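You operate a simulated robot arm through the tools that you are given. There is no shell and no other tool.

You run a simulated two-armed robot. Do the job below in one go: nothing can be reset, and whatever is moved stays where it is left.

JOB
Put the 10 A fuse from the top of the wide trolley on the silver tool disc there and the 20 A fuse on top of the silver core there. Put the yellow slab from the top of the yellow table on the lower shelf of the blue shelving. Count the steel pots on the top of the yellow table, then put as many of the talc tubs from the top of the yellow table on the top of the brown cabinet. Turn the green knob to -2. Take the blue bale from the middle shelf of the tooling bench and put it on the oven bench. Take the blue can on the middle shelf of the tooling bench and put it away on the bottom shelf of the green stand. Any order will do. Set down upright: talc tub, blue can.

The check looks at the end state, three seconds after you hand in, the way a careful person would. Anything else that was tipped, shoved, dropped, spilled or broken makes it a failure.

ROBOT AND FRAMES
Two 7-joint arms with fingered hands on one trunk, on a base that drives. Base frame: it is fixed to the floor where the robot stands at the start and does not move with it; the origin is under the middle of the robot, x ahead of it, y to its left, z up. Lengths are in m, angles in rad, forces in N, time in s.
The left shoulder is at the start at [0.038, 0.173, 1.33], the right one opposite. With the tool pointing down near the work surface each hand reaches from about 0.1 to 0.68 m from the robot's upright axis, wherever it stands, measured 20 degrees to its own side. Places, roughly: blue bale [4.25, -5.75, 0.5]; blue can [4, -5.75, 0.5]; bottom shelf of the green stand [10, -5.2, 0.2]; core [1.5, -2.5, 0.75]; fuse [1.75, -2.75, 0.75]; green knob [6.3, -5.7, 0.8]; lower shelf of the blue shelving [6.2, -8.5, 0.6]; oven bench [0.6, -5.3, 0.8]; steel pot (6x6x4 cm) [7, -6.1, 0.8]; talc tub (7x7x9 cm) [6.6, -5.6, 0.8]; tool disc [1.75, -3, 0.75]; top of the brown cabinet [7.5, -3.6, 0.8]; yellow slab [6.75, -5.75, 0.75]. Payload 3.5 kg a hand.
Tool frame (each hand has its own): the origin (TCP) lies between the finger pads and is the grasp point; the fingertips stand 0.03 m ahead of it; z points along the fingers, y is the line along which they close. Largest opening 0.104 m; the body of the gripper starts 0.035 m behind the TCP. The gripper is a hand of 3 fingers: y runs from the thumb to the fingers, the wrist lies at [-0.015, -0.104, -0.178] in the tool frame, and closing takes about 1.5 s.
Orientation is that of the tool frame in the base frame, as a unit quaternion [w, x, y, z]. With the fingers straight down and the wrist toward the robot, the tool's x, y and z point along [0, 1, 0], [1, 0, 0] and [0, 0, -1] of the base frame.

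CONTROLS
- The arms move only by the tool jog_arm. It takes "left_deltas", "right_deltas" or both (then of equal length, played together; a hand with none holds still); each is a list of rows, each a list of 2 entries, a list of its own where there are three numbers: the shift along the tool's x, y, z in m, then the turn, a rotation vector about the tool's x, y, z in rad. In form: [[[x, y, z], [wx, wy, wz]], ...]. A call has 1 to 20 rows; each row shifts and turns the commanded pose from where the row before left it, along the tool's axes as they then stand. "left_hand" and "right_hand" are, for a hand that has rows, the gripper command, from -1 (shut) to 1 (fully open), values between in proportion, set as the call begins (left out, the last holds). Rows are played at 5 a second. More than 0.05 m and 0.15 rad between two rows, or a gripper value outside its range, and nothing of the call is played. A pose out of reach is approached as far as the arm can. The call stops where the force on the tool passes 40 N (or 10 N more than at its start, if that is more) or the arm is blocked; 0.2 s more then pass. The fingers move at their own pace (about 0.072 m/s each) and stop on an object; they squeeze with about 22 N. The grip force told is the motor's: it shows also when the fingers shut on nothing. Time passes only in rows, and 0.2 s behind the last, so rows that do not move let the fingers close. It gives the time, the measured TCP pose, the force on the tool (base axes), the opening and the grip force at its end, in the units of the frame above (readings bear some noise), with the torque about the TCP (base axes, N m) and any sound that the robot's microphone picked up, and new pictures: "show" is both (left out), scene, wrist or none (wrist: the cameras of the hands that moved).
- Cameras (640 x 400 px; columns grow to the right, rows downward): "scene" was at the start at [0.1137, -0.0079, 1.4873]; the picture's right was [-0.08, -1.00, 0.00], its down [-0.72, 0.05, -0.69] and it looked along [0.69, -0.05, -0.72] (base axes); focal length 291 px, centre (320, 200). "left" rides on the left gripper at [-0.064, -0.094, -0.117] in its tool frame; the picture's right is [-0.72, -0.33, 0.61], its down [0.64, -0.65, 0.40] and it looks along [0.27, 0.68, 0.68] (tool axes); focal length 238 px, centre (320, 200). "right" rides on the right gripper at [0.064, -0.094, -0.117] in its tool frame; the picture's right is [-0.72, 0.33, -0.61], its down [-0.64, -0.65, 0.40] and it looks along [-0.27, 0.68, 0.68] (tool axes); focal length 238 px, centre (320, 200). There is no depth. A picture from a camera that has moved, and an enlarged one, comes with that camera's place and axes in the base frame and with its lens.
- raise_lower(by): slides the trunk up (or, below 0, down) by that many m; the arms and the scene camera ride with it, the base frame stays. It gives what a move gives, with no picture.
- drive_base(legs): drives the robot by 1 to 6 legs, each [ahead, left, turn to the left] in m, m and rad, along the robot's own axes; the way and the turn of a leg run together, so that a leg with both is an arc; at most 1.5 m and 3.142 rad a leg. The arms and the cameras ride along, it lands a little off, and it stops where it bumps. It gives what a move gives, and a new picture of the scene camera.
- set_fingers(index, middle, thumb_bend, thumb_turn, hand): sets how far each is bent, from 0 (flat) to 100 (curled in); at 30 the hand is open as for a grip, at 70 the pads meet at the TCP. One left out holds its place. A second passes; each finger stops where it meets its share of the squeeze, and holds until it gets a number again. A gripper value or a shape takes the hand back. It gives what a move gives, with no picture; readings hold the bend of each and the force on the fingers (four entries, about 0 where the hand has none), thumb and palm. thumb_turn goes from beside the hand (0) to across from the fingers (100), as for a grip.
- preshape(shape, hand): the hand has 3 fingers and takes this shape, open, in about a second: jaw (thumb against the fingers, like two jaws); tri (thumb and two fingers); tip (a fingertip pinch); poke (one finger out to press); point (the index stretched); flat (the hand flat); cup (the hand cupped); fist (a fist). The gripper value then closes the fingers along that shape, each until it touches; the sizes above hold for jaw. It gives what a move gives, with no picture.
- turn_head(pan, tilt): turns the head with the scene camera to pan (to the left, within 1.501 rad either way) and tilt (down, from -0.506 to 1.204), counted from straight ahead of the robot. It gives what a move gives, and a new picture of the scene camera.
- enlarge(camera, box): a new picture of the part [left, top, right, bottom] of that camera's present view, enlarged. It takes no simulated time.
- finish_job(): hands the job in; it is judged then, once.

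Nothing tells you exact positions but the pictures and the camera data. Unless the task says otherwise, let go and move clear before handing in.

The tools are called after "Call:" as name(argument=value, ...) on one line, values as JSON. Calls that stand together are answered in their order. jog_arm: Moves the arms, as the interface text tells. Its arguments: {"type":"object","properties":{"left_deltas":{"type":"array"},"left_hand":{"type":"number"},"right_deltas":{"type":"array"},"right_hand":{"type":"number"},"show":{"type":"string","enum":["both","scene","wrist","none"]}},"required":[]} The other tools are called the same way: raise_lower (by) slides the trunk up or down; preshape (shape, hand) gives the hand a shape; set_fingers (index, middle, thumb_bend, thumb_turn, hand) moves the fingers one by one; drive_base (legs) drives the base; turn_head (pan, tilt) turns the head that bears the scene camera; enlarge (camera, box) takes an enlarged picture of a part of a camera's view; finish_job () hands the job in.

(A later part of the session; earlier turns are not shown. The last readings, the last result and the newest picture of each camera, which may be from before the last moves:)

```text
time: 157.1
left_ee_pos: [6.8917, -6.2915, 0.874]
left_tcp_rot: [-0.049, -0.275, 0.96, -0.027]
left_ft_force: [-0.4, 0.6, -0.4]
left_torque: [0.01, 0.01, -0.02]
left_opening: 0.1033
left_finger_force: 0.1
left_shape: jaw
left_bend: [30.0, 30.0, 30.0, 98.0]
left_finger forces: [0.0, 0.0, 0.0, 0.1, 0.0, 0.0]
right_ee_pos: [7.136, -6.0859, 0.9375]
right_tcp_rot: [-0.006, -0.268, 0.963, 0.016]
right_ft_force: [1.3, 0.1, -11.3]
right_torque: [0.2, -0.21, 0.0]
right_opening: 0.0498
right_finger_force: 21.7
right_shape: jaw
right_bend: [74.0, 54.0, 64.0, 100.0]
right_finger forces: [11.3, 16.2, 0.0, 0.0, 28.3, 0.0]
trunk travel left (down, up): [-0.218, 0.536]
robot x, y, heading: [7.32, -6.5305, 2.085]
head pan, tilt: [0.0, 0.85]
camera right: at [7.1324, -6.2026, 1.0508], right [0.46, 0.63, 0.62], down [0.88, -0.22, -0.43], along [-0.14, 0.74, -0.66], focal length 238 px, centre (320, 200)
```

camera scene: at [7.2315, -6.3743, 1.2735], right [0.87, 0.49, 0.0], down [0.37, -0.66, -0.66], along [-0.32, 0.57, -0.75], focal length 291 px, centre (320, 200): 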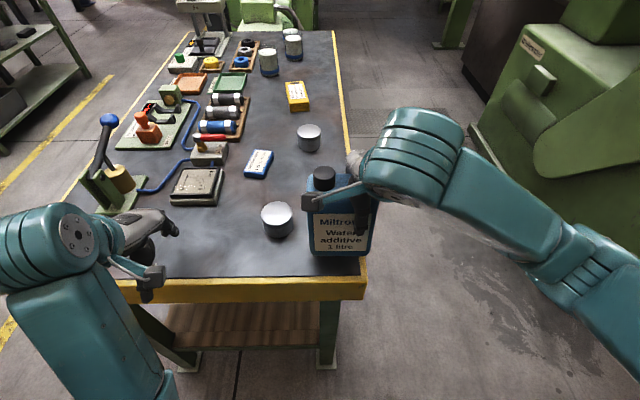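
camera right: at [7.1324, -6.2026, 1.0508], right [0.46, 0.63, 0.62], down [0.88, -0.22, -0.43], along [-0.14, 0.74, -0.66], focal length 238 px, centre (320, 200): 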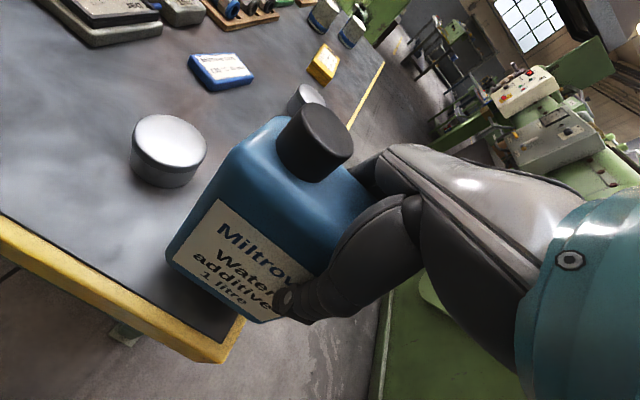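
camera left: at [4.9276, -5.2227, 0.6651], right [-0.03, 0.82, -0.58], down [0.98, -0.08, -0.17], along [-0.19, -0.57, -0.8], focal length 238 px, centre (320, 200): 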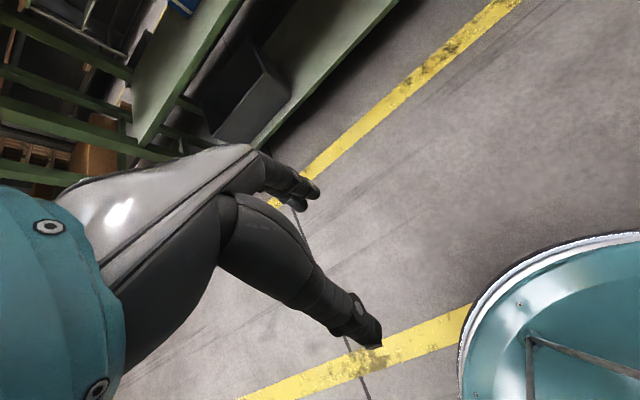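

Stable. I raise a bit more, move away from the table and head to the green stand.

Call:
jog_arm(right_deltas=[[[0, 0, -0.02], [0, 0, 0]], [[0, 0, -0.02], [0, 0, 0]], [[0, 0, -0.02], [0, 0, 0]]], show="none")

Call:
drive_base(legs=[[-0.05, -0.35, 0.0], [0.0, 0.0, -1.56], [0.9, 0.0, 0.0]])

Call:
turn_head(pan=0.0, tilt=0.6)

```text
time: 157.9
left_ee_pos: [6.892, -6.2934, 0.8744]
left_tcp_rot: [-0.049, -0.276, 0.96, -0.027]
left_ft_force: [-0.5, -0.3, -0.2]
left_torque: [-0.01, -0.02, 0.0]
left_opening: 0.1036
left_finger_force: 0.0
left_shape: jaw
left_bend: [30.0, 30.0, 30.0, 98.0]
left_finger forces: [0.0, 0.0, 0.0, 0.0, 0.1, 0.0]
right_ee_pos: [7.1385, -6.0866, 0.9969]
right_tcp_rot: [-0.004, -0.268, 0.963, 0.015]
right_ft_force: [0.4, -1.0, -10.2]
right_torque: [0.22, -0.19, 0.02]
right_opening: 0.0498
right_finger_force: 22.4
right_shape: jaw
right_bend: [74.0, 54.0, 64.0, 100.0]
right_finger forces: [11.1, 16.2, 0.0, 0.1, 27.8, 0.0]
trunk travel left (down, up): [-0.218, 0.536]
robot x, y, heading: [7.3272, -6.5298, 2.078]
head pan, tilt: [0.0, 0.85]
```

```text
time: 168.3
left_ee_pos: [8.6631, -5.5206, 0.8736]
left_tcp_rot: [-0.054, 0.479, 0.876, 0.014]
left_ft_force: [0.1, 0.0, -0.2]
left_torque: [-0.03, 0.0, 0.01]
left_opening: 0.1037
left_finger_force: 0.0
left_shape: jaw
left_bend: [30.0, 30.0, 30.0, 98.0]
left_finger forces: [0.0, 0.0, 0.0, 0.0, 0.1, 0.0]
right_ee_pos: [8.872, -5.7633, 0.9966]
right_tcp_rot: [0.006, 0.487, 0.873, 0.015]
right_ft_force: [-0.4, 0.3, -11.8]
right_torque: [-0.2, -0.17, 0.01]
right_opening: 0.0493
right_finger_force: 21.6
right_shape: jaw
right_bend: [74.0, 54.0, 64.0, 100.0]
right_finger forces: [9.9, 15.7, 0.1, 0.0, 26.1, 0.1]
trunk travel left (down, up): [-0.218, 0.536]
robot x, y, heading: [8.4287, -5.9502, 0.519]
head pan, tilt: [0.0, 0.85]
camera scene: at [8.5873, -5.8618, 1.2735], right [0.5, -0.87, 0.0], down [-0.65, -0.38, -0.66], along [0.57, 0.33, -0.75], focal length 291 px, centre (320, 200)
```

scene: 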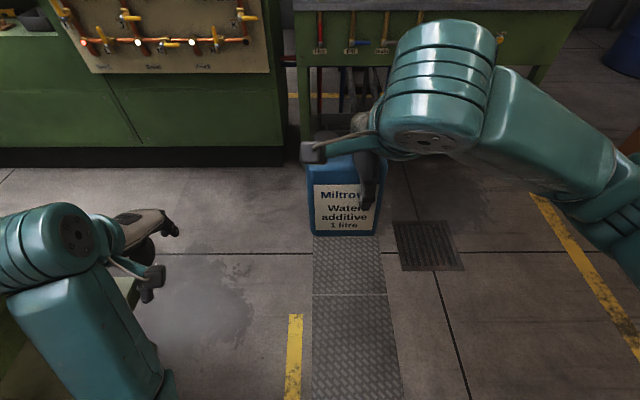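

```text
time: 169.1
left_ee_pos: [8.6627, -5.5198, 0.8736]
left_tcp_rot: [-0.054, 0.479, 0.876, 0.015]
left_ft_force: [-0.2, 0.9, -0.4]
left_torque: [0.0, 0.01, 0.01]
left_opening: 0.1036
left_finger_force: 0.0
left_shape: jaw
left_bend: [30.0, 30.0, 30.0, 98.0]
left_finger forces: [0.0, 0.1, 0.1, 0.0, 0.0, 0.0]
right_ee_pos: [8.8729, -5.7647, 0.9971]
right_tcp_rot: [0.006, 0.487, 0.873, 0.014]
right_ft_force: [0.5, -0.7, -11.3]
right_torque: [-0.22, -0.19, 0.0]
right_opening: 0.0492
right_finger_force: 22.3
right_shape: jaw
right_bend: [74.0, 54.0, 64.0, 99.0]
right_finger forces: [10.0, 15.8, 0.1, 0.0, 26.2, 0.0]
trunk travel left (down, up): [-0.218, 0.536]
robot x, y, heading: [8.4324, -5.9537, 0.527]
head pan, tilt: [0.0, 0.6]
camera scene: at [8.5959, -5.8568, 1.2944], right [0.5, -0.87, 0.0], down [-0.49, -0.28, -0.82], along [0.71, 0.41, -0.57], focal length 291 px, centre (320, 200)
```

scene: 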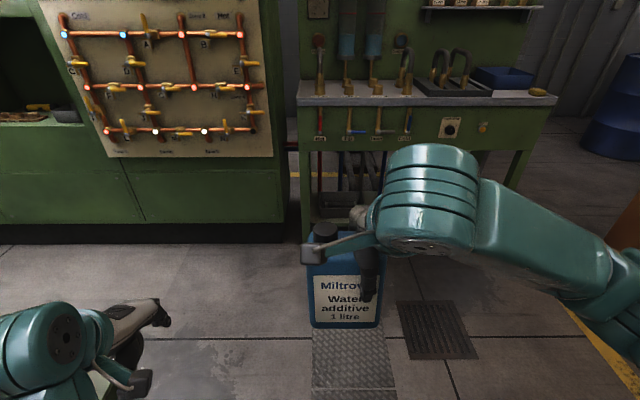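

Can is held steady. I move to in front of the stand, about 0.75 m from its front, aligned with the gap between tray and motor.

Call:
drive_base(legs=[[0.75, -0.35, 0.0]])

Call:
raise_lower(by=-0.21)

Call:
turn_head(pan=0.0, tilt=0.7)

```text
time: 173.5
left_ee_pos: [9.4844, -5.435, 0.8741]
left_tcp_rot: [-0.053, 0.473, 0.88, 0.015]
left_ft_force: [0.1, 0.5, 0.6]
left_torque: [0.0, -0.02, 0.04]
left_opening: 0.1035
left_finger_force: 0.0
left_shape: jaw
left_bend: [30.0, 30.0, 30.0, 98.0]
left_finger forces: [0.0, 0.0, 0.0, 0.0, 0.1, 0.0]
right_ee_pos: [9.698, -5.6762, 0.9962]
right_tcp_rot: [0.007, 0.481, 0.877, 0.014]
right_ft_force: [-0.7, 0.7, -11.0]
right_torque: [-0.2, -0.18, -0.02]
right_opening: 0.0494
right_finger_force: 21.9
right_shape: jaw
right_bend: [74.0, 54.0, 64.0, 99.0]
right_finger forces: [10.0, 16.0, 0.0, 0.0, 26.0, 0.0]
trunk travel left (down, up): [-0.218, 0.536]
robot x, y, heading: [9.2544, -5.8687, 0.543]
head pan, tilt: [0.0, 0.6]
camera scene: at [9.4229, -5.774, 1.2944], right [0.51, -0.86, 0.0], down [-0.49, -0.29, -0.82], along [0.71, 0.42, -0.57], focal length 291 px, centre (320, 200)
```

scene: 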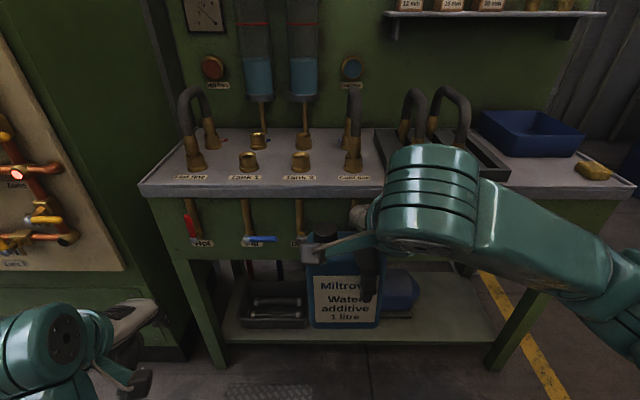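

```text
time: 175.7
left_ee_pos: [9.4938, -5.4295, 0.5796]
left_tcp_rot: [-0.123, 0.473, 0.866, -0.104]
left_ft_force: [0.0, -0.4, -0.3]
left_torque: [0.01, 0.0, 0.02]
left_opening: 0.1037
left_finger_force: 0.0
left_shape: jaw
left_bend: [30.0, 30.0, 30.0, 98.0]
left_finger forces: [0.1, 0.0, 0.0, 0.1, 0.1, 0.0]
right_ee_pos: [9.6972, -5.6772, 0.7872]
right_tcp_rot: [0.007, 0.48, 0.877, 0.016]
right_ft_force: [0.4, -0.6, -10.6]
right_torque: [-0.2, -0.19, 0.02]
right_opening: 0.0492
right_finger_force: 21.8
right_shape: jaw
right_bend: [74.0, 54.0, 64.0, 99.0]
right_finger forces: [9.9, 15.7, 0.1, 0.0, 25.7, 0.1]
trunk travel left (down, up): [-0.008, 0.746]
robot x, y, heading: [9.2588, -5.8779, 0.54]
head pan, tilt: [0.0, 0.6]
```

```text
time: 176.4
left_ee_pos: [9.495, -5.4292, 0.5786]
left_tcp_rot: [-0.123, 0.472, 0.867, -0.104]
left_ft_force: [0.2, 0.3, 0.6]
left_torque: [0.0, 0.01, -0.01]
left_opening: 0.1038
left_finger_force: 0.1
left_shape: jaw
left_bend: [30.0, 30.0, 30.0, 98.0]
left_finger forces: [0.1, 0.0, 0.1, 0.1, 0.0, 0.0]
right_ee_pos: [9.6978, -5.6776, 0.7871]
right_tcp_rot: [0.007, 0.48, 0.877, 0.014]
right_ft_force: [-0.5, 0.1, -10.9]
right_torque: [-0.22, -0.17, 0.0]
right_opening: 0.0493
right_finger_force: 22.2
right_shape: jaw
right_bend: [74.0, 54.0, 64.0, 99.0]
right_finger forces: [9.8, 15.7, 0.1, 0.0, 25.8, 0.0]
trunk travel left (down, up): [-0.008, 0.746]
robot x, y, heading: [9.2583, -5.8714, 0.539]
head pan, tilt: [0.0, 0.7]
camera scene: at [9.5224, -5.7143, 1.0634], right [0.51, -0.86, 0.0], down [-0.55, -0.33, -0.76], along [0.66, 0.39, -0.64], focal length 291 px, centre (320, 200)
```

scene: 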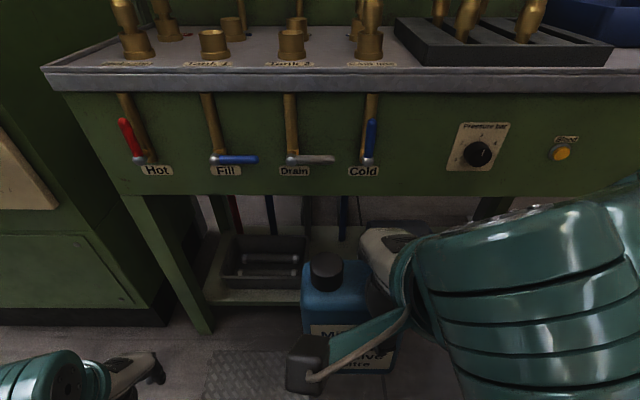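

Call:
enlarge(camera="scene", box=[140, 180, 460, 380])

Call:
enlarge(camera="right", box=[0, 0, 640, 400])

```text
2.00 times, centred on (300, 280) of scene
camera zoom: at [9.5224, -5.7143, 1.0634], right [0.51, -0.86, 0.0], down [-0.55, -0.33, -0.76], along [0.66, 0.39, -0.64], focal length 582 px, centre (360, 40)
```

zoom: 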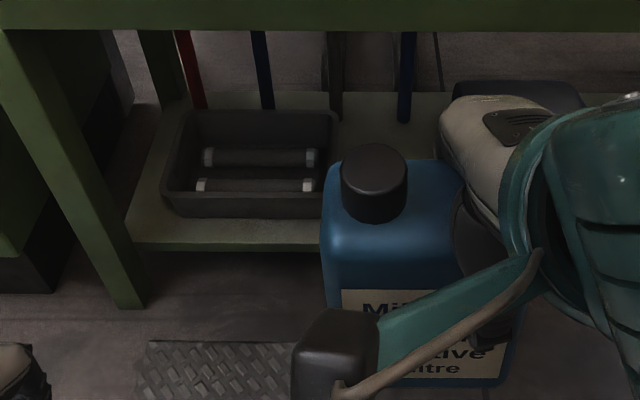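

```text
1.00 times, centred on (320, 200) of right (not enlarged: the box is as wide or as high as the picture)
camera zoom: at [9.5804, -5.6758, 0.9004], right [0.65, -0.44, 0.62], down [-0.19, -0.88, -0.43], along [0.74, 0.16, -0.66], focal length 238 px, centre (320, 200)
```

zoom: 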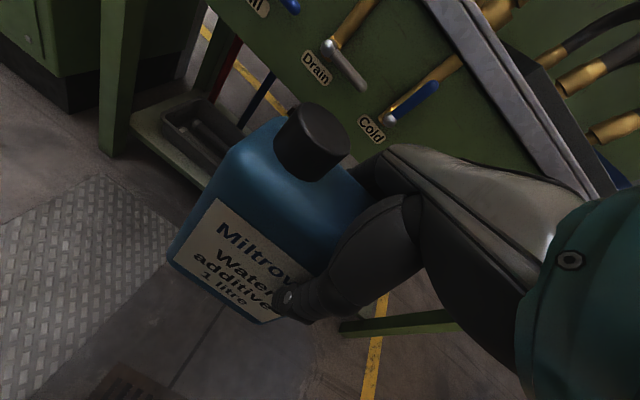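

The gap between tray and motor is about 0.2 m wide. I lower the can to just above shelf height here in front, then drive in.

Call:
jog_arm(right_deltas=[[[0, 0, 0.042], [0, 0, 0]], [[0, 0, 0.042], [0, 0, 0]], [[0, 0, 0.042], [0, 0, 0]], [[0, 0, 0.042], [0, 0, 0]], [[0, 0, 0.042], [0, 0, 0]], [[0, 0, 0.042], [0, 0, 0]], [[0, 0, 0.042], [0, 0, 0]], [[0, 0, 0.042], [0, 0, 0]], [[0, 0, 0.042], [0, 0, 0]], [[0, 0, 0.042], [0, 0, 0]]], show="both")

```text
time: 178.6
left_ee_pos: [9.4958, -5.4303, 0.5791]
left_tcp_rot: [-0.122, 0.472, 0.867, -0.104]
left_ft_force: [0.5, 0.8, 0.1]
left_torque: [0.01, 0.0, 0.01]
left_opening: 0.1038
left_finger_force: 0.1
left_shape: jaw
left_bend: [30.0, 30.0, 30.0, 98.0]
left_finger forces: [0.1, 0.0, 0.0, 0.0, 0.1, 0.1]
right_ee_pos: [9.711, -5.6699, 0.3637]
right_tcp_rot: [0.007, 0.48, 0.877, 0.014]
right_ft_force: [-0.3, 2.1, -10.3]
right_torque: [-0.17, -0.14, -0.03]
right_opening: 0.049
right_finger_force: 22.3
right_shape: jaw
right_bend: [74.0, 55.0, 64.0, 99.0]
right_finger forces: [10.3, 15.2, 0.1, 0.1, 24.5, 0.0]
trunk travel left (down, up): [-0.008, 0.746]
robot x, y, heading: [9.2563, -5.8706, 0.537]
head pan, tilt: [0.0, 0.7]
camera scene: at [9.5225, -5.7143, 1.0633], right [0.51, -0.86, 0.0], down [-0.55, -0.33, -0.76], along [0.66, 0.39, -0.64], focal length 291 px, centre (320, 200)
camera right: at [9.5931, -5.6692, 0.4781], right [0.65, -0.44, 0.62], down [-0.19, -0.88, -0.43], along [0.74, 0.15, -0.66], focal length 238 px, centre (320, 200)
```

scene: 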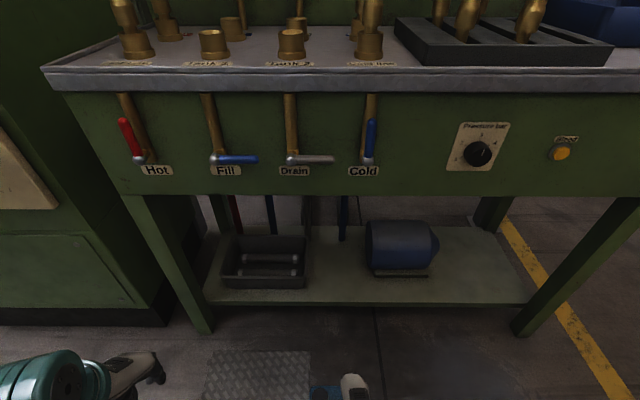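
right: 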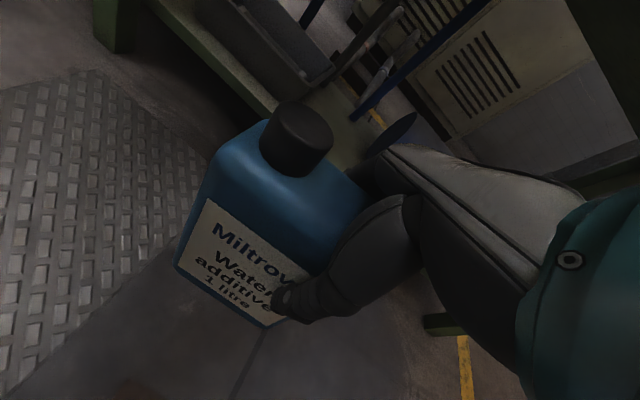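

Call:
enlarge(camera="scene", box=[190, 200, 450, 350])

```text
2.46 times, centred on (320, 275) of scene
camera zoom: at [9.5225, -5.7143, 1.0633], right [0.51, -0.86, 0.0], down [-0.55, -0.33, -0.76], along [0.66, 0.39, -0.64], focal length 716 px, centre (320, 15)
```

zoom: 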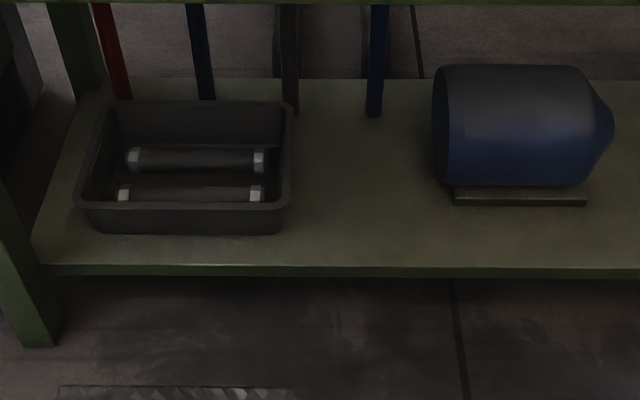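

Call:
drive_base(legs=[[0.43, -0.025, 0.0]])

Call:
enlarge(camera="right", box=[0, 0, 640, 400])

```text
time: 180.8
left_ee_pos: [9.7977, -5.2738, 0.5757]
left_tcp_rot: [-0.131, 0.472, 0.864, -0.119]
left_ft_force: [-0.7, 0.1, -0.6]
left_torque: [0.03, -0.09, 0.04]
left_opening: 0.1041
left_finger_force: 0.1
left_shape: jaw
left_bend: [30.0, 30.0, 30.0, 98.0]
left_finger forces: [0.0, 0.0, 0.0, 0.0, 0.0, 1.5]
right_ee_pos: [10.0188, -5.513, 0.3635]
right_tcp_rot: [0.008, 0.481, 0.876, 0.01]
right_ft_force: [-0.7, 0.3, -10.3]
right_torque: [-0.18, -0.19, -0.01]
right_opening: 0.0491
right_finger_force: 22.0
right_shape: jaw
right_bend: [74.0, 55.0, 63.0, 99.0]
right_finger forces: [10.2, 15.4, 0.1, 0.0, 25.1, 0.0]
trunk travel left (down, up): [-0.008, 0.746]
robot x, y, heading: [9.5624, -5.711, 0.541]
head pan, tilt: [0.0, 0.7]
stopped in leg 1: the force on the tool passed its limit at 87 N (the readings are from after the stop); the commanded pose is now the measured one
camera scene: at [9.8316, -5.5542, 1.0636], right [0.51, -0.86, 0.0], down [-0.55, -0.33, -0.76], along [0.66, 0.39, -0.64], focal length 291 px, centre (320, 200)
```

scene: 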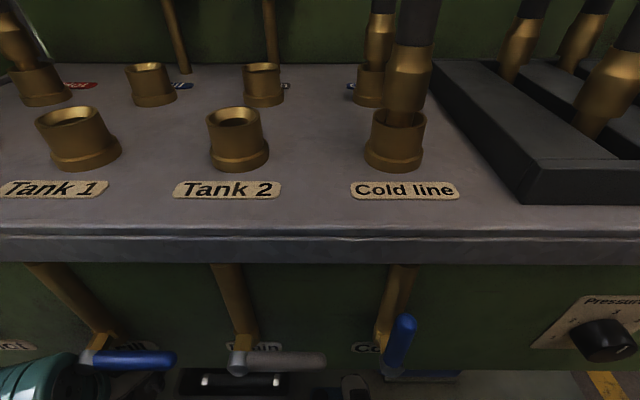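

```text
1.00 times, centred on (320, 200) of right (not enlarged: the box is as wide or as high as the picture)
camera zoom: at [9.9018, -5.5106, 0.4768], right [0.65, -0.44, 0.62], down [-0.2, -0.89, -0.42], along [0.74, 0.15, -0.66], focal length 238 px, centre (320, 200)
```

zoom: 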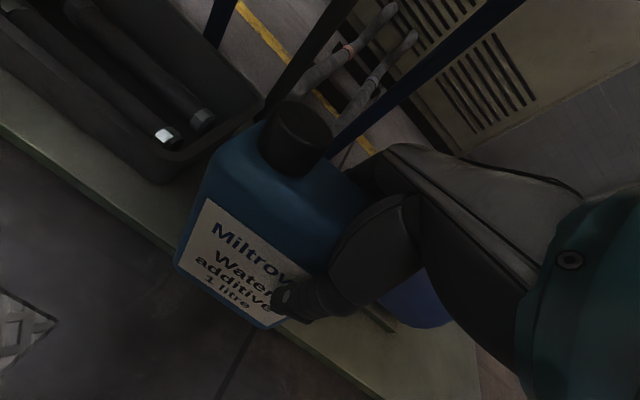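

The left wrist touched the apron of the stand (left arm was still high). I back up 6 cm, then lower the left hand so it also fits below the apron.

Call:
drive_base(legs=[[-0.08, 0.0, 0.0]])

Call:
jog_arm(left_deltas=[[[-0.0046, 0.0038, 0.041], [0, 0, 0]], [[-0.0046, 0.0038, 0.041], [0, 0, 0]], [[-0.0046, 0.0038, 0.041], [0, 0, 0]], [[-0.0046, 0.0038, 0.041], [0, 0, 0]], [[-0.0046, 0.0038, 0.041], [0, 0, 0]]], show="both")

```text
time: 181.8
left_ee_pos: [9.7297, -5.3135, 0.575]
left_tcp_rot: [-0.131, 0.473, 0.863, -0.118]
left_ft_force: [0.3, 0.2, -0.6]
left_torque: [0.02, -0.02, 0.03]
left_opening: 0.1036
left_finger_force: 0.0
left_shape: jaw
left_bend: [30.0, 30.0, 30.0, 98.0]
left_finger forces: [0.0, 0.0, 0.0, 0.0, 0.0, 0.0]
right_ee_pos: [9.9502, -5.5532, 0.3643]
right_tcp_rot: [0.007, 0.482, 0.876, 0.013]
right_ft_force: [0.0, -0.4, -10.4]
right_torque: [-0.17, -0.15, 0.03]
right_opening: 0.0491
right_finger_force: 21.6
right_shape: jaw
right_bend: [74.0, 55.0, 63.0, 99.0]
right_finger forces: [10.0, 15.5, 0.1, 0.0, 24.9, 0.0]
trunk travel left (down, up): [-0.008, 0.746]
robot x, y, heading: [9.4964, -5.7494, 0.54]
head pan, tilt: [0.0, 0.7]
camera scene: at [9.7633, -5.5953, 1.0634], right [0.51, -0.86, 0.0], down [-0.55, -0.33, -0.76], along [0.66, 0.39, -0.64], focal length 291 px, centre (320, 200)
```

scene: 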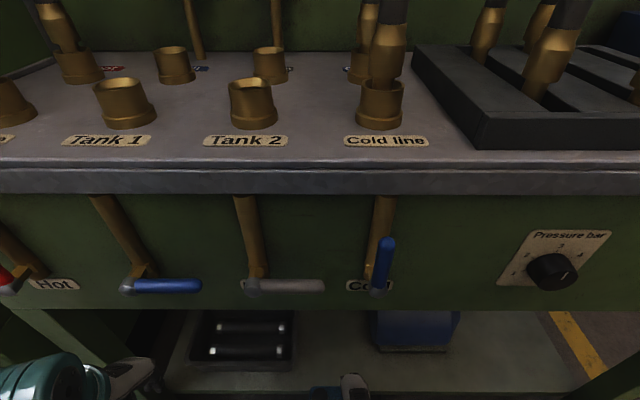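

```text
time: 183.0
left_ee_pos: [9.6898, -5.3424, 0.3723]
left_tcp_rot: [-0.129, 0.472, 0.864, -0.12]
left_ft_force: [-0.4, 0.4, -0.2]
left_torque: [-0.02, 0.02, -0.01]
left_opening: 0.104
left_finger_force: 0.1
left_shape: jaw
left_bend: [30.0, 30.0, 30.0, 98.0]
left_finger forces: [0.0, 0.0, 0.0, 0.0, 0.1, 0.0]
right_ee_pos: [9.9512, -5.5521, 0.3635]
right_tcp_rot: [0.007, 0.482, 0.876, 0.014]
right_ft_force: [-0.6, 0.5, -10.7]
right_torque: [-0.19, -0.23, 0.0]
right_opening: 0.0491
right_finger_force: 21.8
right_shape: jaw
right_bend: [74.0, 55.0, 63.0, 99.0]
right_finger forces: [9.9, 15.6, 0.0, 0.1, 25.1, 0.0]
trunk travel left (down, up): [-0.008, 0.746]
robot x, y, heading: [9.4985, -5.7518, 0.534]
head pan, tilt: [0.0, 0.7]
camera scene: at [9.7632, -5.5954, 1.0634], right [0.51, -0.86, 0.0], down [-0.55, -0.33, -0.76], along [0.66, 0.39, -0.64], focal length 291 px, centre (320, 200)
camera left: at [9.6884, -5.4367, 0.5049], right [-0.09, -0.83, -0.55], down [-0.98, 0.17, -0.09], along [0.17, 0.53, -0.83], focal length 238 px, centre (320, 200)
```

scene: 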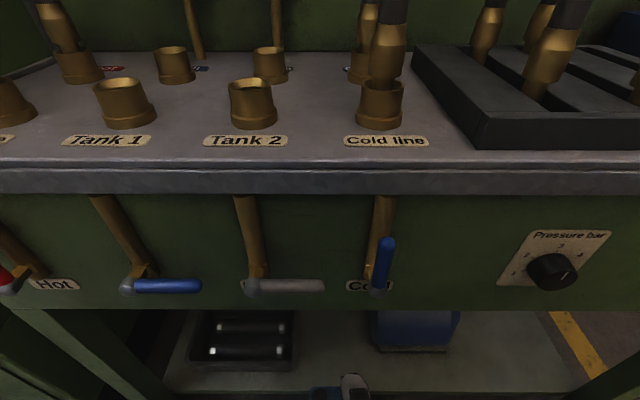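
left: 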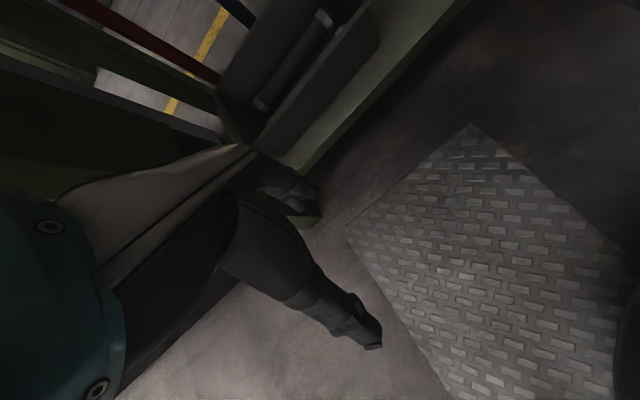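

Call:
jog_arm(left_deltas=[[[0, -0.038, 0.013], [0, 0, 0]], [[0, -0.038, 0.013], [0, 0, 0]], [[0, -0.038, 0.013], [0, 0, 0]]], show="none")

Call:
drive_base(legs=[[0.16, 0.0, 0.0]])

Call:
enlarge(camera="right", box=[0, 0, 640, 400])

```text
time: 183.8
left_ee_pos: [9.5875, -5.4021, 0.3742]
left_tcp_rot: [-0.129, 0.473, 0.864, -0.119]
left_ft_force: [1.0, 0.3, 0.2]
left_torque: [0.04, 0.0, 0.0]
left_opening: 0.104
left_finger_force: 0.0
left_shape: jaw
left_bend: [30.0, 30.0, 30.0, 98.0]
left_finger forces: [0.0, 0.1, 0.0, 0.0, 0.0, 0.1]
right_ee_pos: [9.9509, -5.552, 0.3635]
right_tcp_rot: [0.007, 0.482, 0.876, 0.013]
right_ft_force: [0.1, -0.9, -10.2]
right_torque: [-0.17, -0.16, -0.03]
right_opening: 0.0486
right_finger_force: 21.6
right_shape: jaw
right_bend: [74.0, 55.0, 63.0, 99.0]
right_finger forces: [9.9, 15.5, 0.0, 0.0, 25.1, 0.0]
trunk travel left (down, up): [-0.008, 0.746]
robot x, y, heading: [9.4951, -5.7525, 0.539]
head pan, tilt: [0.0, 0.7]
```

```text
time: 185.3
left_ee_pos: [9.7256, -5.3194, 0.3731]
left_tcp_rot: [-0.13, 0.472, 0.864, -0.118]
left_ft_force: [0.3, -0.2, -0.1]
left_torque: [-0.01, 0.02, -0.01]
left_opening: 0.1043
left_finger_force: 0.0
left_shape: jaw
left_bend: [30.0, 30.0, 30.0, 98.0]
left_finger forces: [0.0, 0.2, 0.0, 0.0, 0.0, 0.0]
right_ee_pos: [10.0884, -5.4698, 0.3626]
right_tcp_rot: [0.007, 0.481, 0.877, 0.013]
right_ft_force: [0.3, -0.4, -12.0]
right_torque: [-0.19, -0.18, 0.03]
right_opening: 0.049
right_finger_force: 21.9
right_shape: jaw
right_bend: [74.0, 55.0, 63.0, 99.0]
right_finger forces: [9.8, 15.4, 0.0, 0.0, 24.8, 0.0]
trunk travel left (down, up): [-0.008, 0.746]
robot x, y, heading: [9.6363, -5.667, 0.537]
head pan, tilt: [0.0, 0.7]
camera scene: at [9.9007, -5.5131, 1.0634], right [0.51, -0.86, 0.0], down [-0.55, -0.33, -0.76], along [0.66, 0.39, -0.64], focal length 291 px, centre (320, 200)
```

scene: 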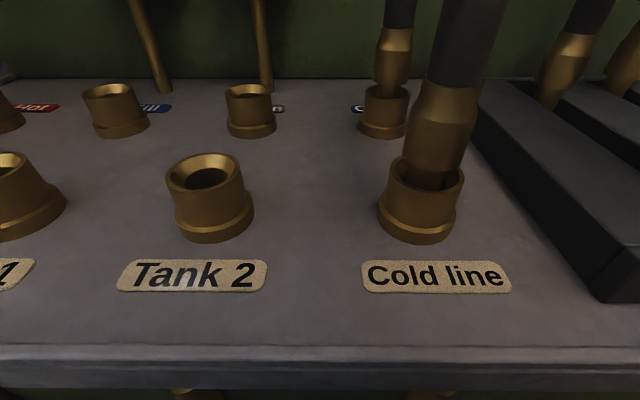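

```text
1.00 times, centred on (320, 200) of right (not enlarged: the box is as wide or as high as the picture)
camera zoom: at [9.9712, -5.4686, 0.4778], right [0.65, -0.44, 0.62], down [-0.2, -0.88, -0.42], along [0.74, 0.15, -0.66], focal length 238 px, centre (320, 200)
```

zoom: 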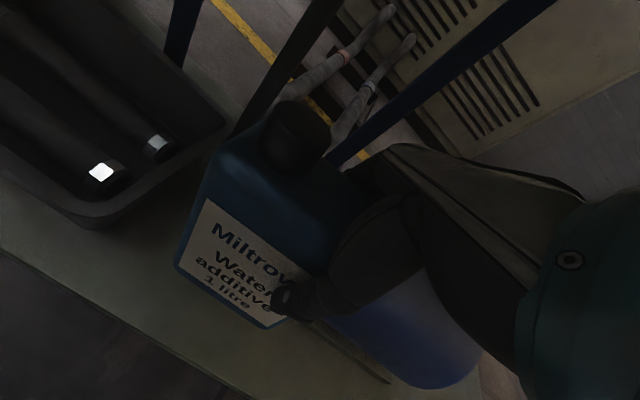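

The can is over the shelf between tray and motor. Lowering gently until contact.

Call:
jog_arm(right_deltas=[[[0, 0, 0.02], [0, 0, 0]], [[0, 0, 0.015], [0, 0, 0]], [[0, 0, 0.01], [0, 0, 0]]], show="wrist")

```text
time: 186.1
left_ee_pos: [9.7257, -5.3201, 0.373]
left_tcp_rot: [-0.131, 0.471, 0.864, -0.119]
left_ft_force: [-0.1, -0.1, 0.5]
left_torque: [0.01, -0.03, -0.01]
left_opening: 0.104
left_finger_force: 0.1
left_shape: jaw
left_bend: [30.0, 30.0, 30.0, 98.0]
left_finger forces: [0.1, 0.1, 0.1, 0.0, 0.0, 0.1]
right_ee_pos: [10.0888, -5.4711, 0.3185]
right_tcp_rot: [0.007, 0.481, 0.876, 0.012]
right_ft_force: [-1.1, 0.8, -10.5]
right_torque: [-0.17, -0.19, 0.0]
right_opening: 0.0488
right_finger_force: 21.9
right_shape: jaw
right_bend: [74.0, 55.0, 63.0, 99.0]
right_finger forces: [9.7, 15.3, 0.0, 0.0, 24.5, 0.0]
trunk travel left (down, up): [-0.008, 0.746]
robot x, y, heading: [9.6334, -5.6688, 0.533]
head pan, tilt: [0.0, 0.7]
camera right: at [9.9715, -5.4685, 0.4317], right [0.65, -0.44, 0.62], down [-0.2, -0.89, -0.42], along [0.74, 0.15, -0.66], focal length 238 px, centre (320, 200)
```

right: 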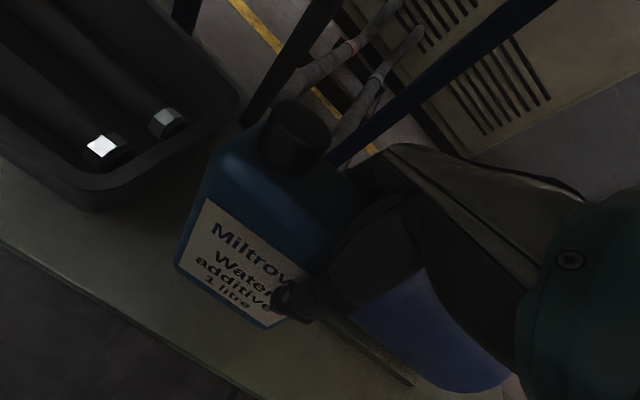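

Call:
jog_arm(right_deltas=[[[0, 0, 0.006], [0, 0, 0]], [[0, 0, 0.005], [0, 0, 0]]], show="none")

```text
time: 186.7
left_ee_pos: [9.7255, -5.3198, 0.374]
left_tcp_rot: [-0.13, 0.472, 0.864, -0.119]
left_ft_force: [0.1, 0.5, 0.1]
left_torque: [-0.01, 0.0, 0.0]
left_opening: 0.1036
left_finger_force: 0.1
left_shape: jaw
left_bend: [30.0, 30.0, 30.0, 98.0]
left_finger forces: [0.0, 0.1, 0.0, 0.0, 0.0, 0.0]
right_ee_pos: [10.0886, -5.4706, 0.3074]
right_tcp_rot: [0.008, 0.481, 0.877, 0.012]
right_ft_force: [-0.1, -0.8, -10.9]
right_torque: [-0.21, -0.16, -0.03]
right_opening: 0.0492
right_finger_force: 22.6
right_shape: jaw
right_bend: [74.0, 55.0, 63.0, 99.0]
right_finger forces: [9.6, 15.3, 0.1, 0.1, 24.5, 0.1]
trunk travel left (down, up): [-0.008, 0.746]
robot x, y, heading: [9.6352, -5.6711, 0.54]
head pan, tilt: [0.0, 0.7]
```

Call:
jog_arm(right_deltas=[[[0, 0, 0.005], [0, 0, 0]], [[0, 0, 0.005], [0, 0, 0]]], show="none")

```text
time: 187.3
left_ee_pos: [9.7248, -5.3218, 0.3737]
left_tcp_rot: [-0.131, 0.472, 0.864, -0.119]
left_ft_force: [1.2, -0.2, -0.4]
left_torque: [-0.01, -0.01, 0.0]
left_opening: 0.1041
left_finger_force: 0.1
left_shape: jaw
left_bend: [30.0, 30.0, 30.0, 98.0]
left_finger forces: [0.0, 0.0, 0.0, 0.0, 0.0, 0.0]
right_ee_pos: [10.0876, -5.4705, 0.2973]
right_tcp_rot: [0.007, 0.482, 0.876, 0.013]
right_ft_force: [-0.2, 0.4, -11.1]
right_torque: [-0.23, -0.18, 0.03]
right_opening: 0.049
right_finger_force: 22.1
right_shape: jaw
right_bend: [74.0, 55.0, 63.0, 99.0]
right_finger forces: [9.6, 15.3, 0.0, 0.0, 24.3, 0.0]
trunk travel left (down, up): [-0.008, 0.746]
robot x, y, heading: [9.6327, -5.6705, 0.533]
head pan, tilt: [0.0, 0.7]
```

Call:
jog_arm(right_deltas=[[[0, 0, 0.005], [0, 0, 0]], [[0, 0, 0.005], [0, 0, 0]]], show="wrist")

```text
time: 187.9
left_ee_pos: [9.7245, -5.3203, 0.3728]
left_tcp_rot: [-0.13, 0.472, 0.864, -0.119]
left_ft_force: [0.6, -0.5, 0.1]
left_torque: [-0.02, -0.04, -0.02]
left_opening: 0.104
left_finger_force: 0.1
left_shape: jaw
left_bend: [30.0, 30.0, 30.0, 98.0]
left_finger forces: [0.0, 0.1, 0.0, 0.0, 0.0, 0.0]
right_ee_pos: [10.0883, -5.4704, 0.2889]
right_tcp_rot: [0.007, 0.481, 0.877, 0.012]
right_ft_force: [0.2, -0.3, -9.9]
right_torque: [-0.21, -0.21, 0.01]
right_opening: 0.049
right_finger_force: 22.1
right_shape: jaw
right_bend: [74.0, 55.0, 63.0, 99.0]
right_finger forces: [9.6, 15.3, 0.0, 0.0, 24.4, 0.1]
trunk travel left (down, up): [-0.008, 0.746]
robot x, y, heading: [9.6322, -5.6738, 0.538]
head pan, tilt: [0.0, 0.7]
camera right: at [9.9725, -5.4678, 0.402], right [0.65, -0.44, 0.62], down [-0.2, -0.89, -0.42], along [0.74, 0.15, -0.66], focal length 238 px, centre (320, 200)
```

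right: 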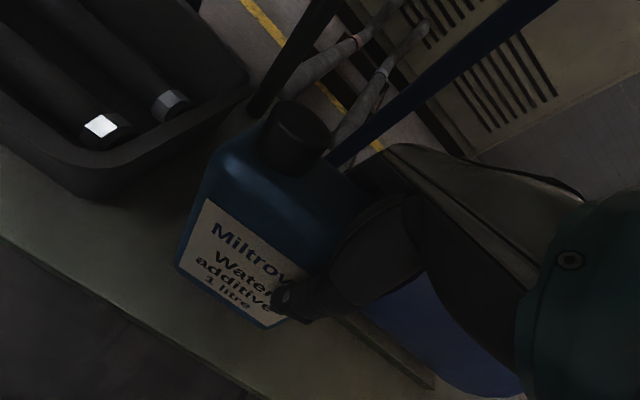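

Call:
jog_arm(right_deltas=[[[0, 0, 0.005], [0, 0, 0]], [[0, 0, 0.005], [0, 0, 0]]], show="none")

```text
time: 188.5
left_ee_pos: [9.7251, -5.3209, 0.3736]
left_tcp_rot: [-0.13, 0.472, 0.864, -0.119]
left_ft_force: [0.3, 0.4, -0.4]
left_torque: [0.01, -0.02, -0.04]
left_opening: 0.104
left_finger_force: 0.1
left_shape: jaw
left_bend: [30.0, 30.0, 30.0, 98.0]
left_finger forces: [0.0, 0.0, 0.0, 0.1, 0.0, 0.0]
right_ee_pos: [10.091, -5.4703, 0.2787]
right_tcp_rot: [0.007, 0.481, 0.876, 0.012]
right_ft_force: [-0.2, -0.1, -11.3]
right_torque: [-0.19, -0.18, -0.01]
right_opening: 0.0489
right_finger_force: 21.6
right_shape: jaw
right_bend: [74.0, 55.0, 63.0, 99.0]
right_finger forces: [9.6, 15.3, 0.0, 0.0, 24.2, 0.0]
trunk travel left (down, up): [-0.008, 0.746]
robot x, y, heading: [9.6323, -5.6691, 0.539]
head pan, tilt: [0.0, 0.7]
```

Call:
jog_arm(right_deltas=[[[0, 0, 0.005], [0, 0, 0]], [[0, 0, 0.005], [0, 0, 0]]], show="none")

```text
time: 189.1
left_ee_pos: [9.7251, -5.3214, 0.3733]
left_tcp_rot: [-0.13, 0.471, 0.864, -0.119]
left_ft_force: [0.1, -0.1, 0.4]
left_torque: [0.02, -0.01, 0.01]
left_opening: 0.1039
left_finger_force: 0.1
left_shape: jaw
left_bend: [30.0, 30.0, 30.0, 98.0]
left_finger forces: [0.0, 0.0, 0.0, 0.1, 0.1, 0.0]
right_ee_pos: [10.0914, -5.4687, 0.2707]
right_tcp_rot: [0.008, 0.482, 0.876, 0.014]
right_ft_force: [0.0, -6.2, 8.2]
right_torque: [0.29, 0.01, 0.09]
right_opening: 0.0487
right_finger_force: 22.1
right_shape: jaw
right_bend: [75.0, 55.0, 64.0, 99.0]
right_finger forces: [10.6, 14.8, 0.0, 0.0, 28.0, 0.0]
trunk travel left (down, up): [-0.008, 0.746]
robot x, y, heading: [9.635, -5.6722, 0.535]
head pan, tilt: [0.0, 0.7]
```

Contact with the shelf. I open the hand and check how the can stands.

Call:
jog_arm(right_deltas=[[[0, 0, -0.001], [0, 0, 0]], [[0, 0, 0], [0, 0, 0]], [[0, 0, 0], [0, 0, 0]], [[0, 0, 0], [0, 0, 0]], [[0, 0, 0], [0, 0, 0]], [[0, 0, 0], [0, 0, 0]], [[0, 0, 0], [0, 0, 0]]], right_hand=1, show="wrist")

```text
time: 190.7
left_ee_pos: [9.7258, -5.3211, 0.3731]
left_tcp_rot: [-0.13, 0.472, 0.864, -0.118]
left_ft_force: [0.5, -0.3, -0.1]
left_torque: [0.01, 0.01, 0.03]
left_opening: 0.1039
left_finger_force: 0.0
left_shape: jaw
left_bend: [30.0, 30.0, 30.0, 98.0]
left_finger forces: [0.0, 0.0, 0.0, 0.0, 0.0, 0.0]
right_ee_pos: [10.0899, -5.4687, 0.2679]
right_tcp_rot: [0.007, 0.481, 0.876, 0.014]
right_ft_force: [-0.6, 0.3, 0.2]
right_torque: [0.01, -0.02, -0.02]
right_opening: 0.1039
right_finger_force: 0.1
right_shape: jaw
right_bend: [30.0, 30.0, 30.0, 98.0]
right_finger forces: [0.1, 0.0, 0.1, 0.1, 0.2, 0.0]
trunk travel left (down, up): [-0.008, 0.746]
robot x, y, heading: [9.6326, -5.6662, 0.537]
head pan, tilt: [0.0, 0.7]
camera right: at [9.9735, -5.467, 0.3835], right [0.65, -0.44, 0.62], down [-0.2, -0.88, -0.42], along [0.74, 0.15, -0.66], focal length 238 px, centre (320, 200)
```

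right: 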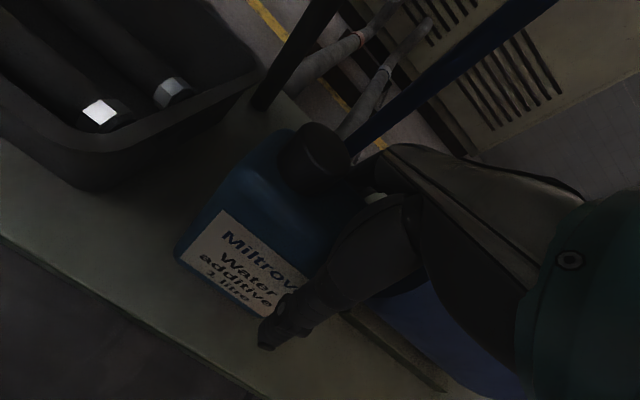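

The can stands freely. I raise the hand above it and back out.

Call:
jog_arm(right_deltas=[[[0, 0, -0.03], [0, 0, 0]], [[0, 0, -0.03], [0, 0, 0]], [[0, 0, -0.03], [0, 0, 0]], [[0, 0, -0.03], [0, 0, 0]]], show="wrist")

Call:
drive_base(legs=[[-0.5, 0.0, 0.0]])

Call:
enlarge(camera="scene", box=[190, 180, 450, 350])

```text
time: 191.9
left_ee_pos: [9.7262, -5.3208, 0.3744]
left_tcp_rot: [-0.13, 0.472, 0.864, -0.119]
left_ft_force: [0.2, 0.6, 0.7]
left_torque: [-0.02, 0.0, 0.0]
left_opening: 0.1041
left_finger_force: 0.0
left_shape: jaw
left_bend: [30.0, 30.0, 30.0, 98.0]
left_finger forces: [0.0, 0.1, 0.0, 0.0, 0.0, 0.1]
right_ee_pos: [10.1203, -5.4855, 0.3947]
right_tcp_rot: [0.046, 0.477, 0.878, 0.017]
right_ft_force: [-0.4, 0.0, -0.7]
right_torque: [-0.02, -0.01, -0.01]
right_opening: 0.1041
right_finger_force: 0.1
right_shape: jaw
right_bend: [30.0, 30.0, 30.0, 98.0]
right_finger forces: [0.0, 0.0, 0.0, 0.0, 0.1, 0.0]
trunk travel left (down, up): [-0.008, 0.746]
robot x, y, heading: [9.6332, -5.6715, 0.539]
head pan, tilt: [0.0, 0.7]
stopped in row 4 (right hand): the arm was blocked; the commanded pose is now the measured one
camera right: at [9.9981, -5.4809, 0.4993], right [0.6, -0.42, 0.68], down [-0.16, -0.9, -0.41], along [0.78, 0.14, -0.61], focal length 238 px, centre (320, 200)
```

right: 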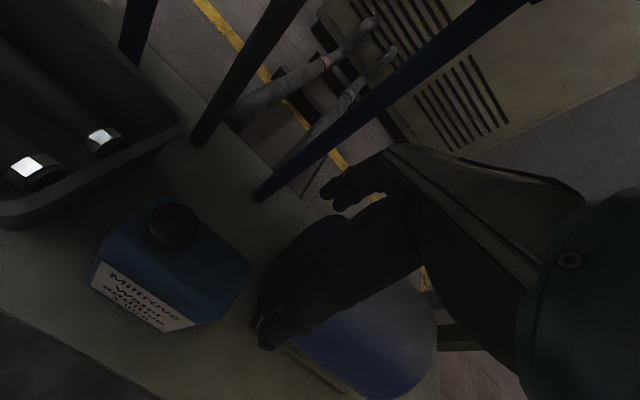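

```text
time: 194.8
left_ee_pos: [9.2958, -5.5769, 0.3729]
left_tcp_rot: [-0.131, 0.471, 0.864, -0.119]
left_ft_force: [-0.5, 0.5, -0.4]
left_torque: [-0.01, 0.0, 0.01]
left_opening: 0.1039
left_finger_force: 0.1
left_shape: jaw
left_bend: [30.0, 30.0, 30.0, 98.0]
left_finger forces: [0.0, 0.0, 0.1, 0.0, 0.0, 0.0]
right_ee_pos: [9.692, -5.7406, 0.3945]
right_tcp_rot: [0.045, 0.476, 0.878, 0.016]
right_ft_force: [-0.5, -0.4, 0.7]
right_torque: [0.02, 0.0, 0.01]
right_opening: 0.1041
right_finger_force: 0.0
right_shape: jaw
right_bend: [30.0, 30.0, 30.0, 98.0]
right_finger forces: [0.0, 0.0, 0.0, 0.0, 0.0, 0.0]
trunk travel left (down, up): [-0.008, 0.746]
robot x, y, heading: [9.2075, -5.9226, 0.542]
head pan, tilt: [0.0, 0.7]
camera scene: at [9.4711, -5.7689, 1.0636], right [0.51, -0.86, 0.0], down [-0.55, -0.33, -0.76], along [0.66, 0.39, -0.64], focal length 291 px, centre (320, 200)
```

scene: 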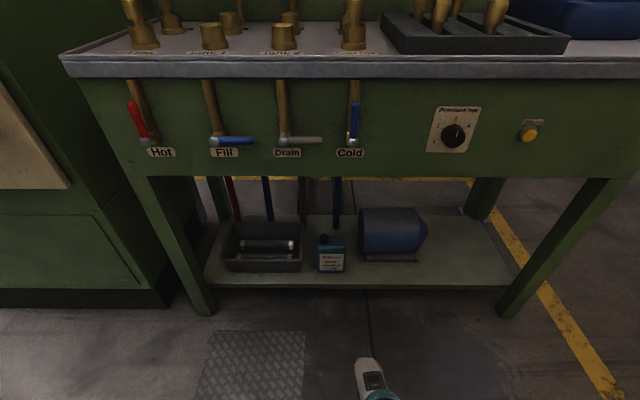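

```text
2.35 times, centred on (320, 265) of scene
camera zoom: at [9.4711, -5.7689, 1.0636], right [0.51, -0.86, 0.0], down [-0.55, -0.33, -0.76], along [0.66, 0.39, -0.64], focal length 685 px, centre (320, 47)
```

zoom: 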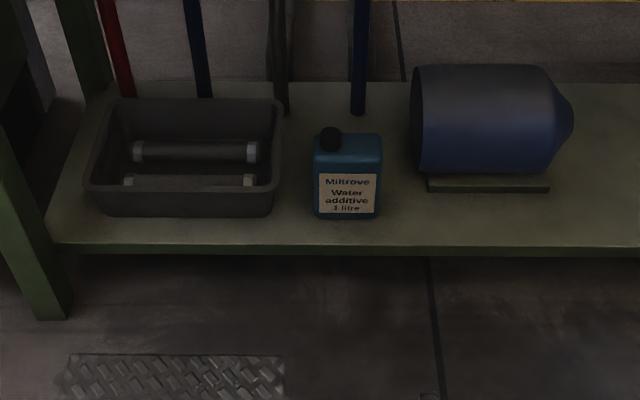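

The blue can stands upright on the green stand's bottom shelf. Next I raise the trunk, reset the arms and go to the yellow table / brown cabinet area.

Call:
raise_lower(by=0.4)

Call:
drive_base(legs=[[-1.2, 0.33, 0.0]])

```text
time: 198.6
left_ee_pos: [9.296, -5.5768, 0.7727]
left_tcp_rot: [-0.129, 0.471, 0.865, -0.119]
left_ft_force: [1.1, -0.3, -0.2]
left_torque: [0.01, -0.01, 0.01]
left_opening: 0.1039
left_finger_force: 0.1
left_shape: jaw
left_bend: [30.0, 30.0, 30.0, 98.0]
left_finger forces: [0.1, 0.1, 0.1, 0.1, 0.0, 0.0]
right_ee_pos: [9.7164, -5.7779, 0.7849]
right_tcp_rot: [0.075, 0.482, 0.873, -0.002]
right_ft_force: [1.0, 0.4, -0.7]
right_torque: [-0.03, -0.01, 0.03]
right_opening: 0.104
right_finger_force: 0.1
right_shape: jaw
right_bend: [30.0, 30.0, 30.0, 98.0]
right_finger forces: [0.0, 0.0, 0.0, 0.0, 0.0, 0.0]
trunk travel left (down, up): [-0.408, 0.346]
robot x, y, heading: [9.2052, -5.9221, 0.536]
head pan, tilt: [0.0, 0.7]
```

```text
time: 204.8
left_ee_pos: [8.117, -5.8935, 0.7731]
left_tcp_rot: [-0.13, 0.477, 0.861, -0.118]
left_ft_force: [0.6, -1.7, -0.2]
left_torque: [0.0, 0.01, -0.01]
left_opening: 0.1039
left_finger_force: 0.0
left_shape: jaw
left_bend: [30.0, 30.0, 30.0, 98.0]
left_finger forces: [0.0, 0.0, 0.0, 0.0, 0.0, 0.1]
right_ee_pos: [8.5385, -6.0957, 0.7906]
right_tcp_rot: [0.075, 0.488, 0.87, 0.002]
right_ft_force: [0.3, -0.6, -0.5]
right_torque: [-0.02, 0.03, -0.02]
right_opening: 0.1039
right_finger_force: 0.1
right_shape: jaw
right_bend: [30.0, 30.0, 30.0, 98.0]
right_finger forces: [0.0, 0.0, 0.0, 0.1, 0.0, 0.1]
trunk travel left (down, up): [-0.408, 0.346]
robot x, y, heading: [8.023, -6.2393, 0.521]
head pan, tilt: [0.0, 0.7]
camera scene: at [8.127, -6.1811, 1.4793], right [0.5, -0.87, 0.0], down [-0.56, -0.32, -0.77], along [0.66, 0.38, -0.64], focal length 291 px, centre (320, 200)
```

scene: 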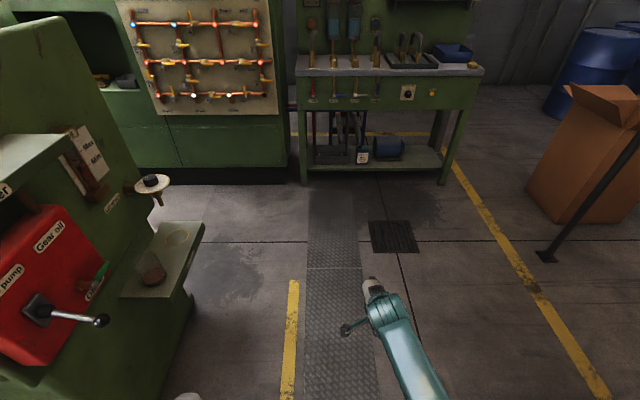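

Call:
drive_base(legs=[[-0.4, 0.0, 0.0], [0.0, 0.0, 1.573]])

Call:
turn_head(pan=0.0, tilt=0.25)

Call:
enlarge(camera="scene", box=[260, 80, 480, 260])

```text
time: 211.2
left_ee_pos: [7.3267, -6.3476, 0.7738]
left_tcp_rot: [-0.008, -0.274, 0.945, -0.176]
left_ft_force: [0.0, -0.1, 0.3]
left_torque: [0.04, -0.02, -0.03]
left_opening: 0.1042
left_finger_force: 0.0
left_shape: jaw
left_bend: [30.0, 30.0, 30.0, 98.0]
left_finger forces: [0.0, 0.0, 0.0, 0.0, 0.0, 0.0]
right_ee_pos: [7.5284, -5.9251, 0.7887]
right_tcp_rot: [0.054, -0.273, 0.959, 0.056]
right_ft_force: [-0.9, 0.3, -0.4]
right_torque: [-0.01, -0.01, 0.0]
right_opening: 0.1037
right_finger_force: 0.2
right_shape: jaw
right_bend: [30.0, 30.0, 30.0, 98.0]
right_finger forces: [0.0, 0.0, 0.0, 0.0, 0.0, 0.1]
trunk travel left (down, up): [-0.408, 0.346]
robot x, y, heading: [7.6766, -6.4428, 2.104]
head pan, tilt: [0.0, 0.7]
camera scene: at [7.6128, -6.3377, 1.4792], right [0.86, 0.51, 0.0], down [0.33, -0.56, -0.76], along [-0.39, 0.66, -0.64], focal length 291 px, centre (320, 200)
```

scene: 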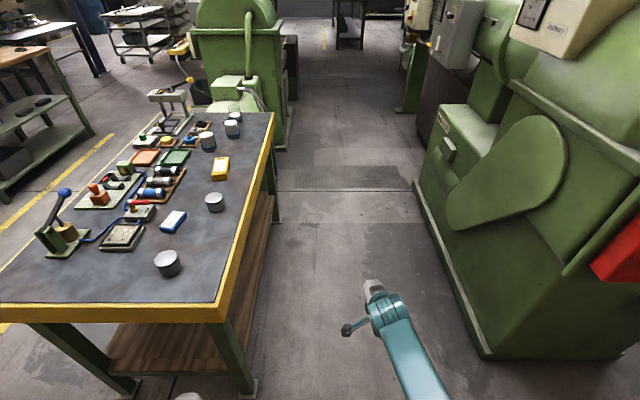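

```text
time: 212.1
left_ee_pos: [7.3258, -6.3476, 0.7748]
left_tcp_rot: [-0.008, -0.274, 0.946, -0.176]
left_ft_force: [1.0, -0.1, 0.1]
left_torque: [0.0, 0.02, -0.01]
left_opening: 0.1038
left_finger_force: 0.0
left_shape: jaw
left_bend: [30.0, 30.0, 30.0, 98.0]
left_finger forces: [0.1, 0.0, 0.0, 0.1, 0.0, 0.0]
right_ee_pos: [7.5282, -5.9241, 0.7875]
right_tcp_rot: [0.055, -0.272, 0.959, 0.055]
right_ft_force: [-0.1, 0.1, 0.2]
right_torque: [0.03, -0.03, -0.01]
right_opening: 0.104
right_finger_force: 0.1
right_shape: jaw
right_bend: [30.0, 30.0, 30.0, 98.0]
right_finger forces: [0.0, 0.0, 0.0, 0.1, 0.1, 0.0]
trunk travel left (down, up): [-0.408, 0.346]
robot x, y, heading: [7.6736, -6.4435, 2.103]
head pan, tilt: [0.0, 0.25]
camera scene: at [7.6086, -6.3304, 1.52], right [0.86, 0.51, 0.0], down [0.13, -0.21, -0.97], along [-0.49, 0.84, -0.25], focal length 291 px, centre (320, 200)
```

scene: 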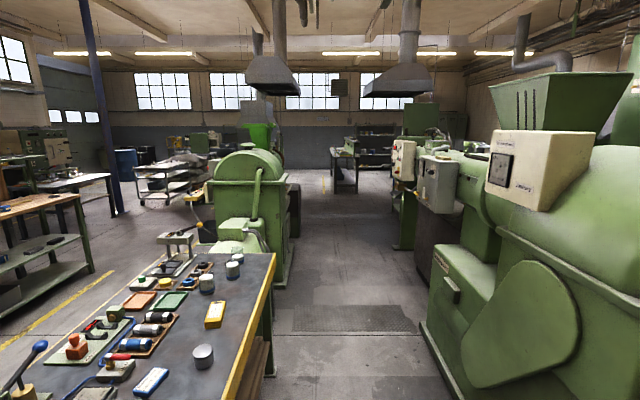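

```text
2.22 times, centred on (370, 170) of scene
camera zoom: at [7.6086, -6.3304, 1.52], right [0.86, 0.51, 0.0], down [0.13, -0.21, -0.97], along [-0.49, 0.84, -0.25], focal length 647 px, centre (209, 267)
```

zoom: 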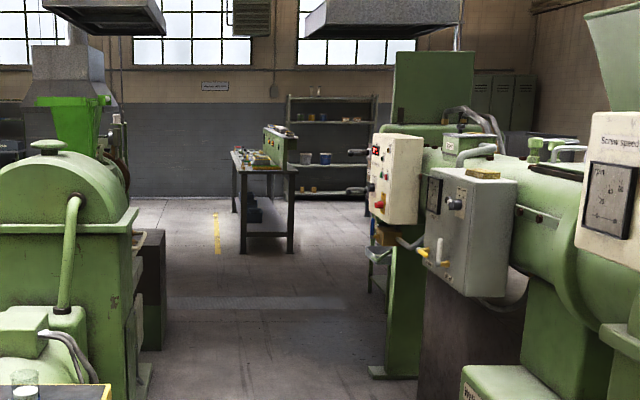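

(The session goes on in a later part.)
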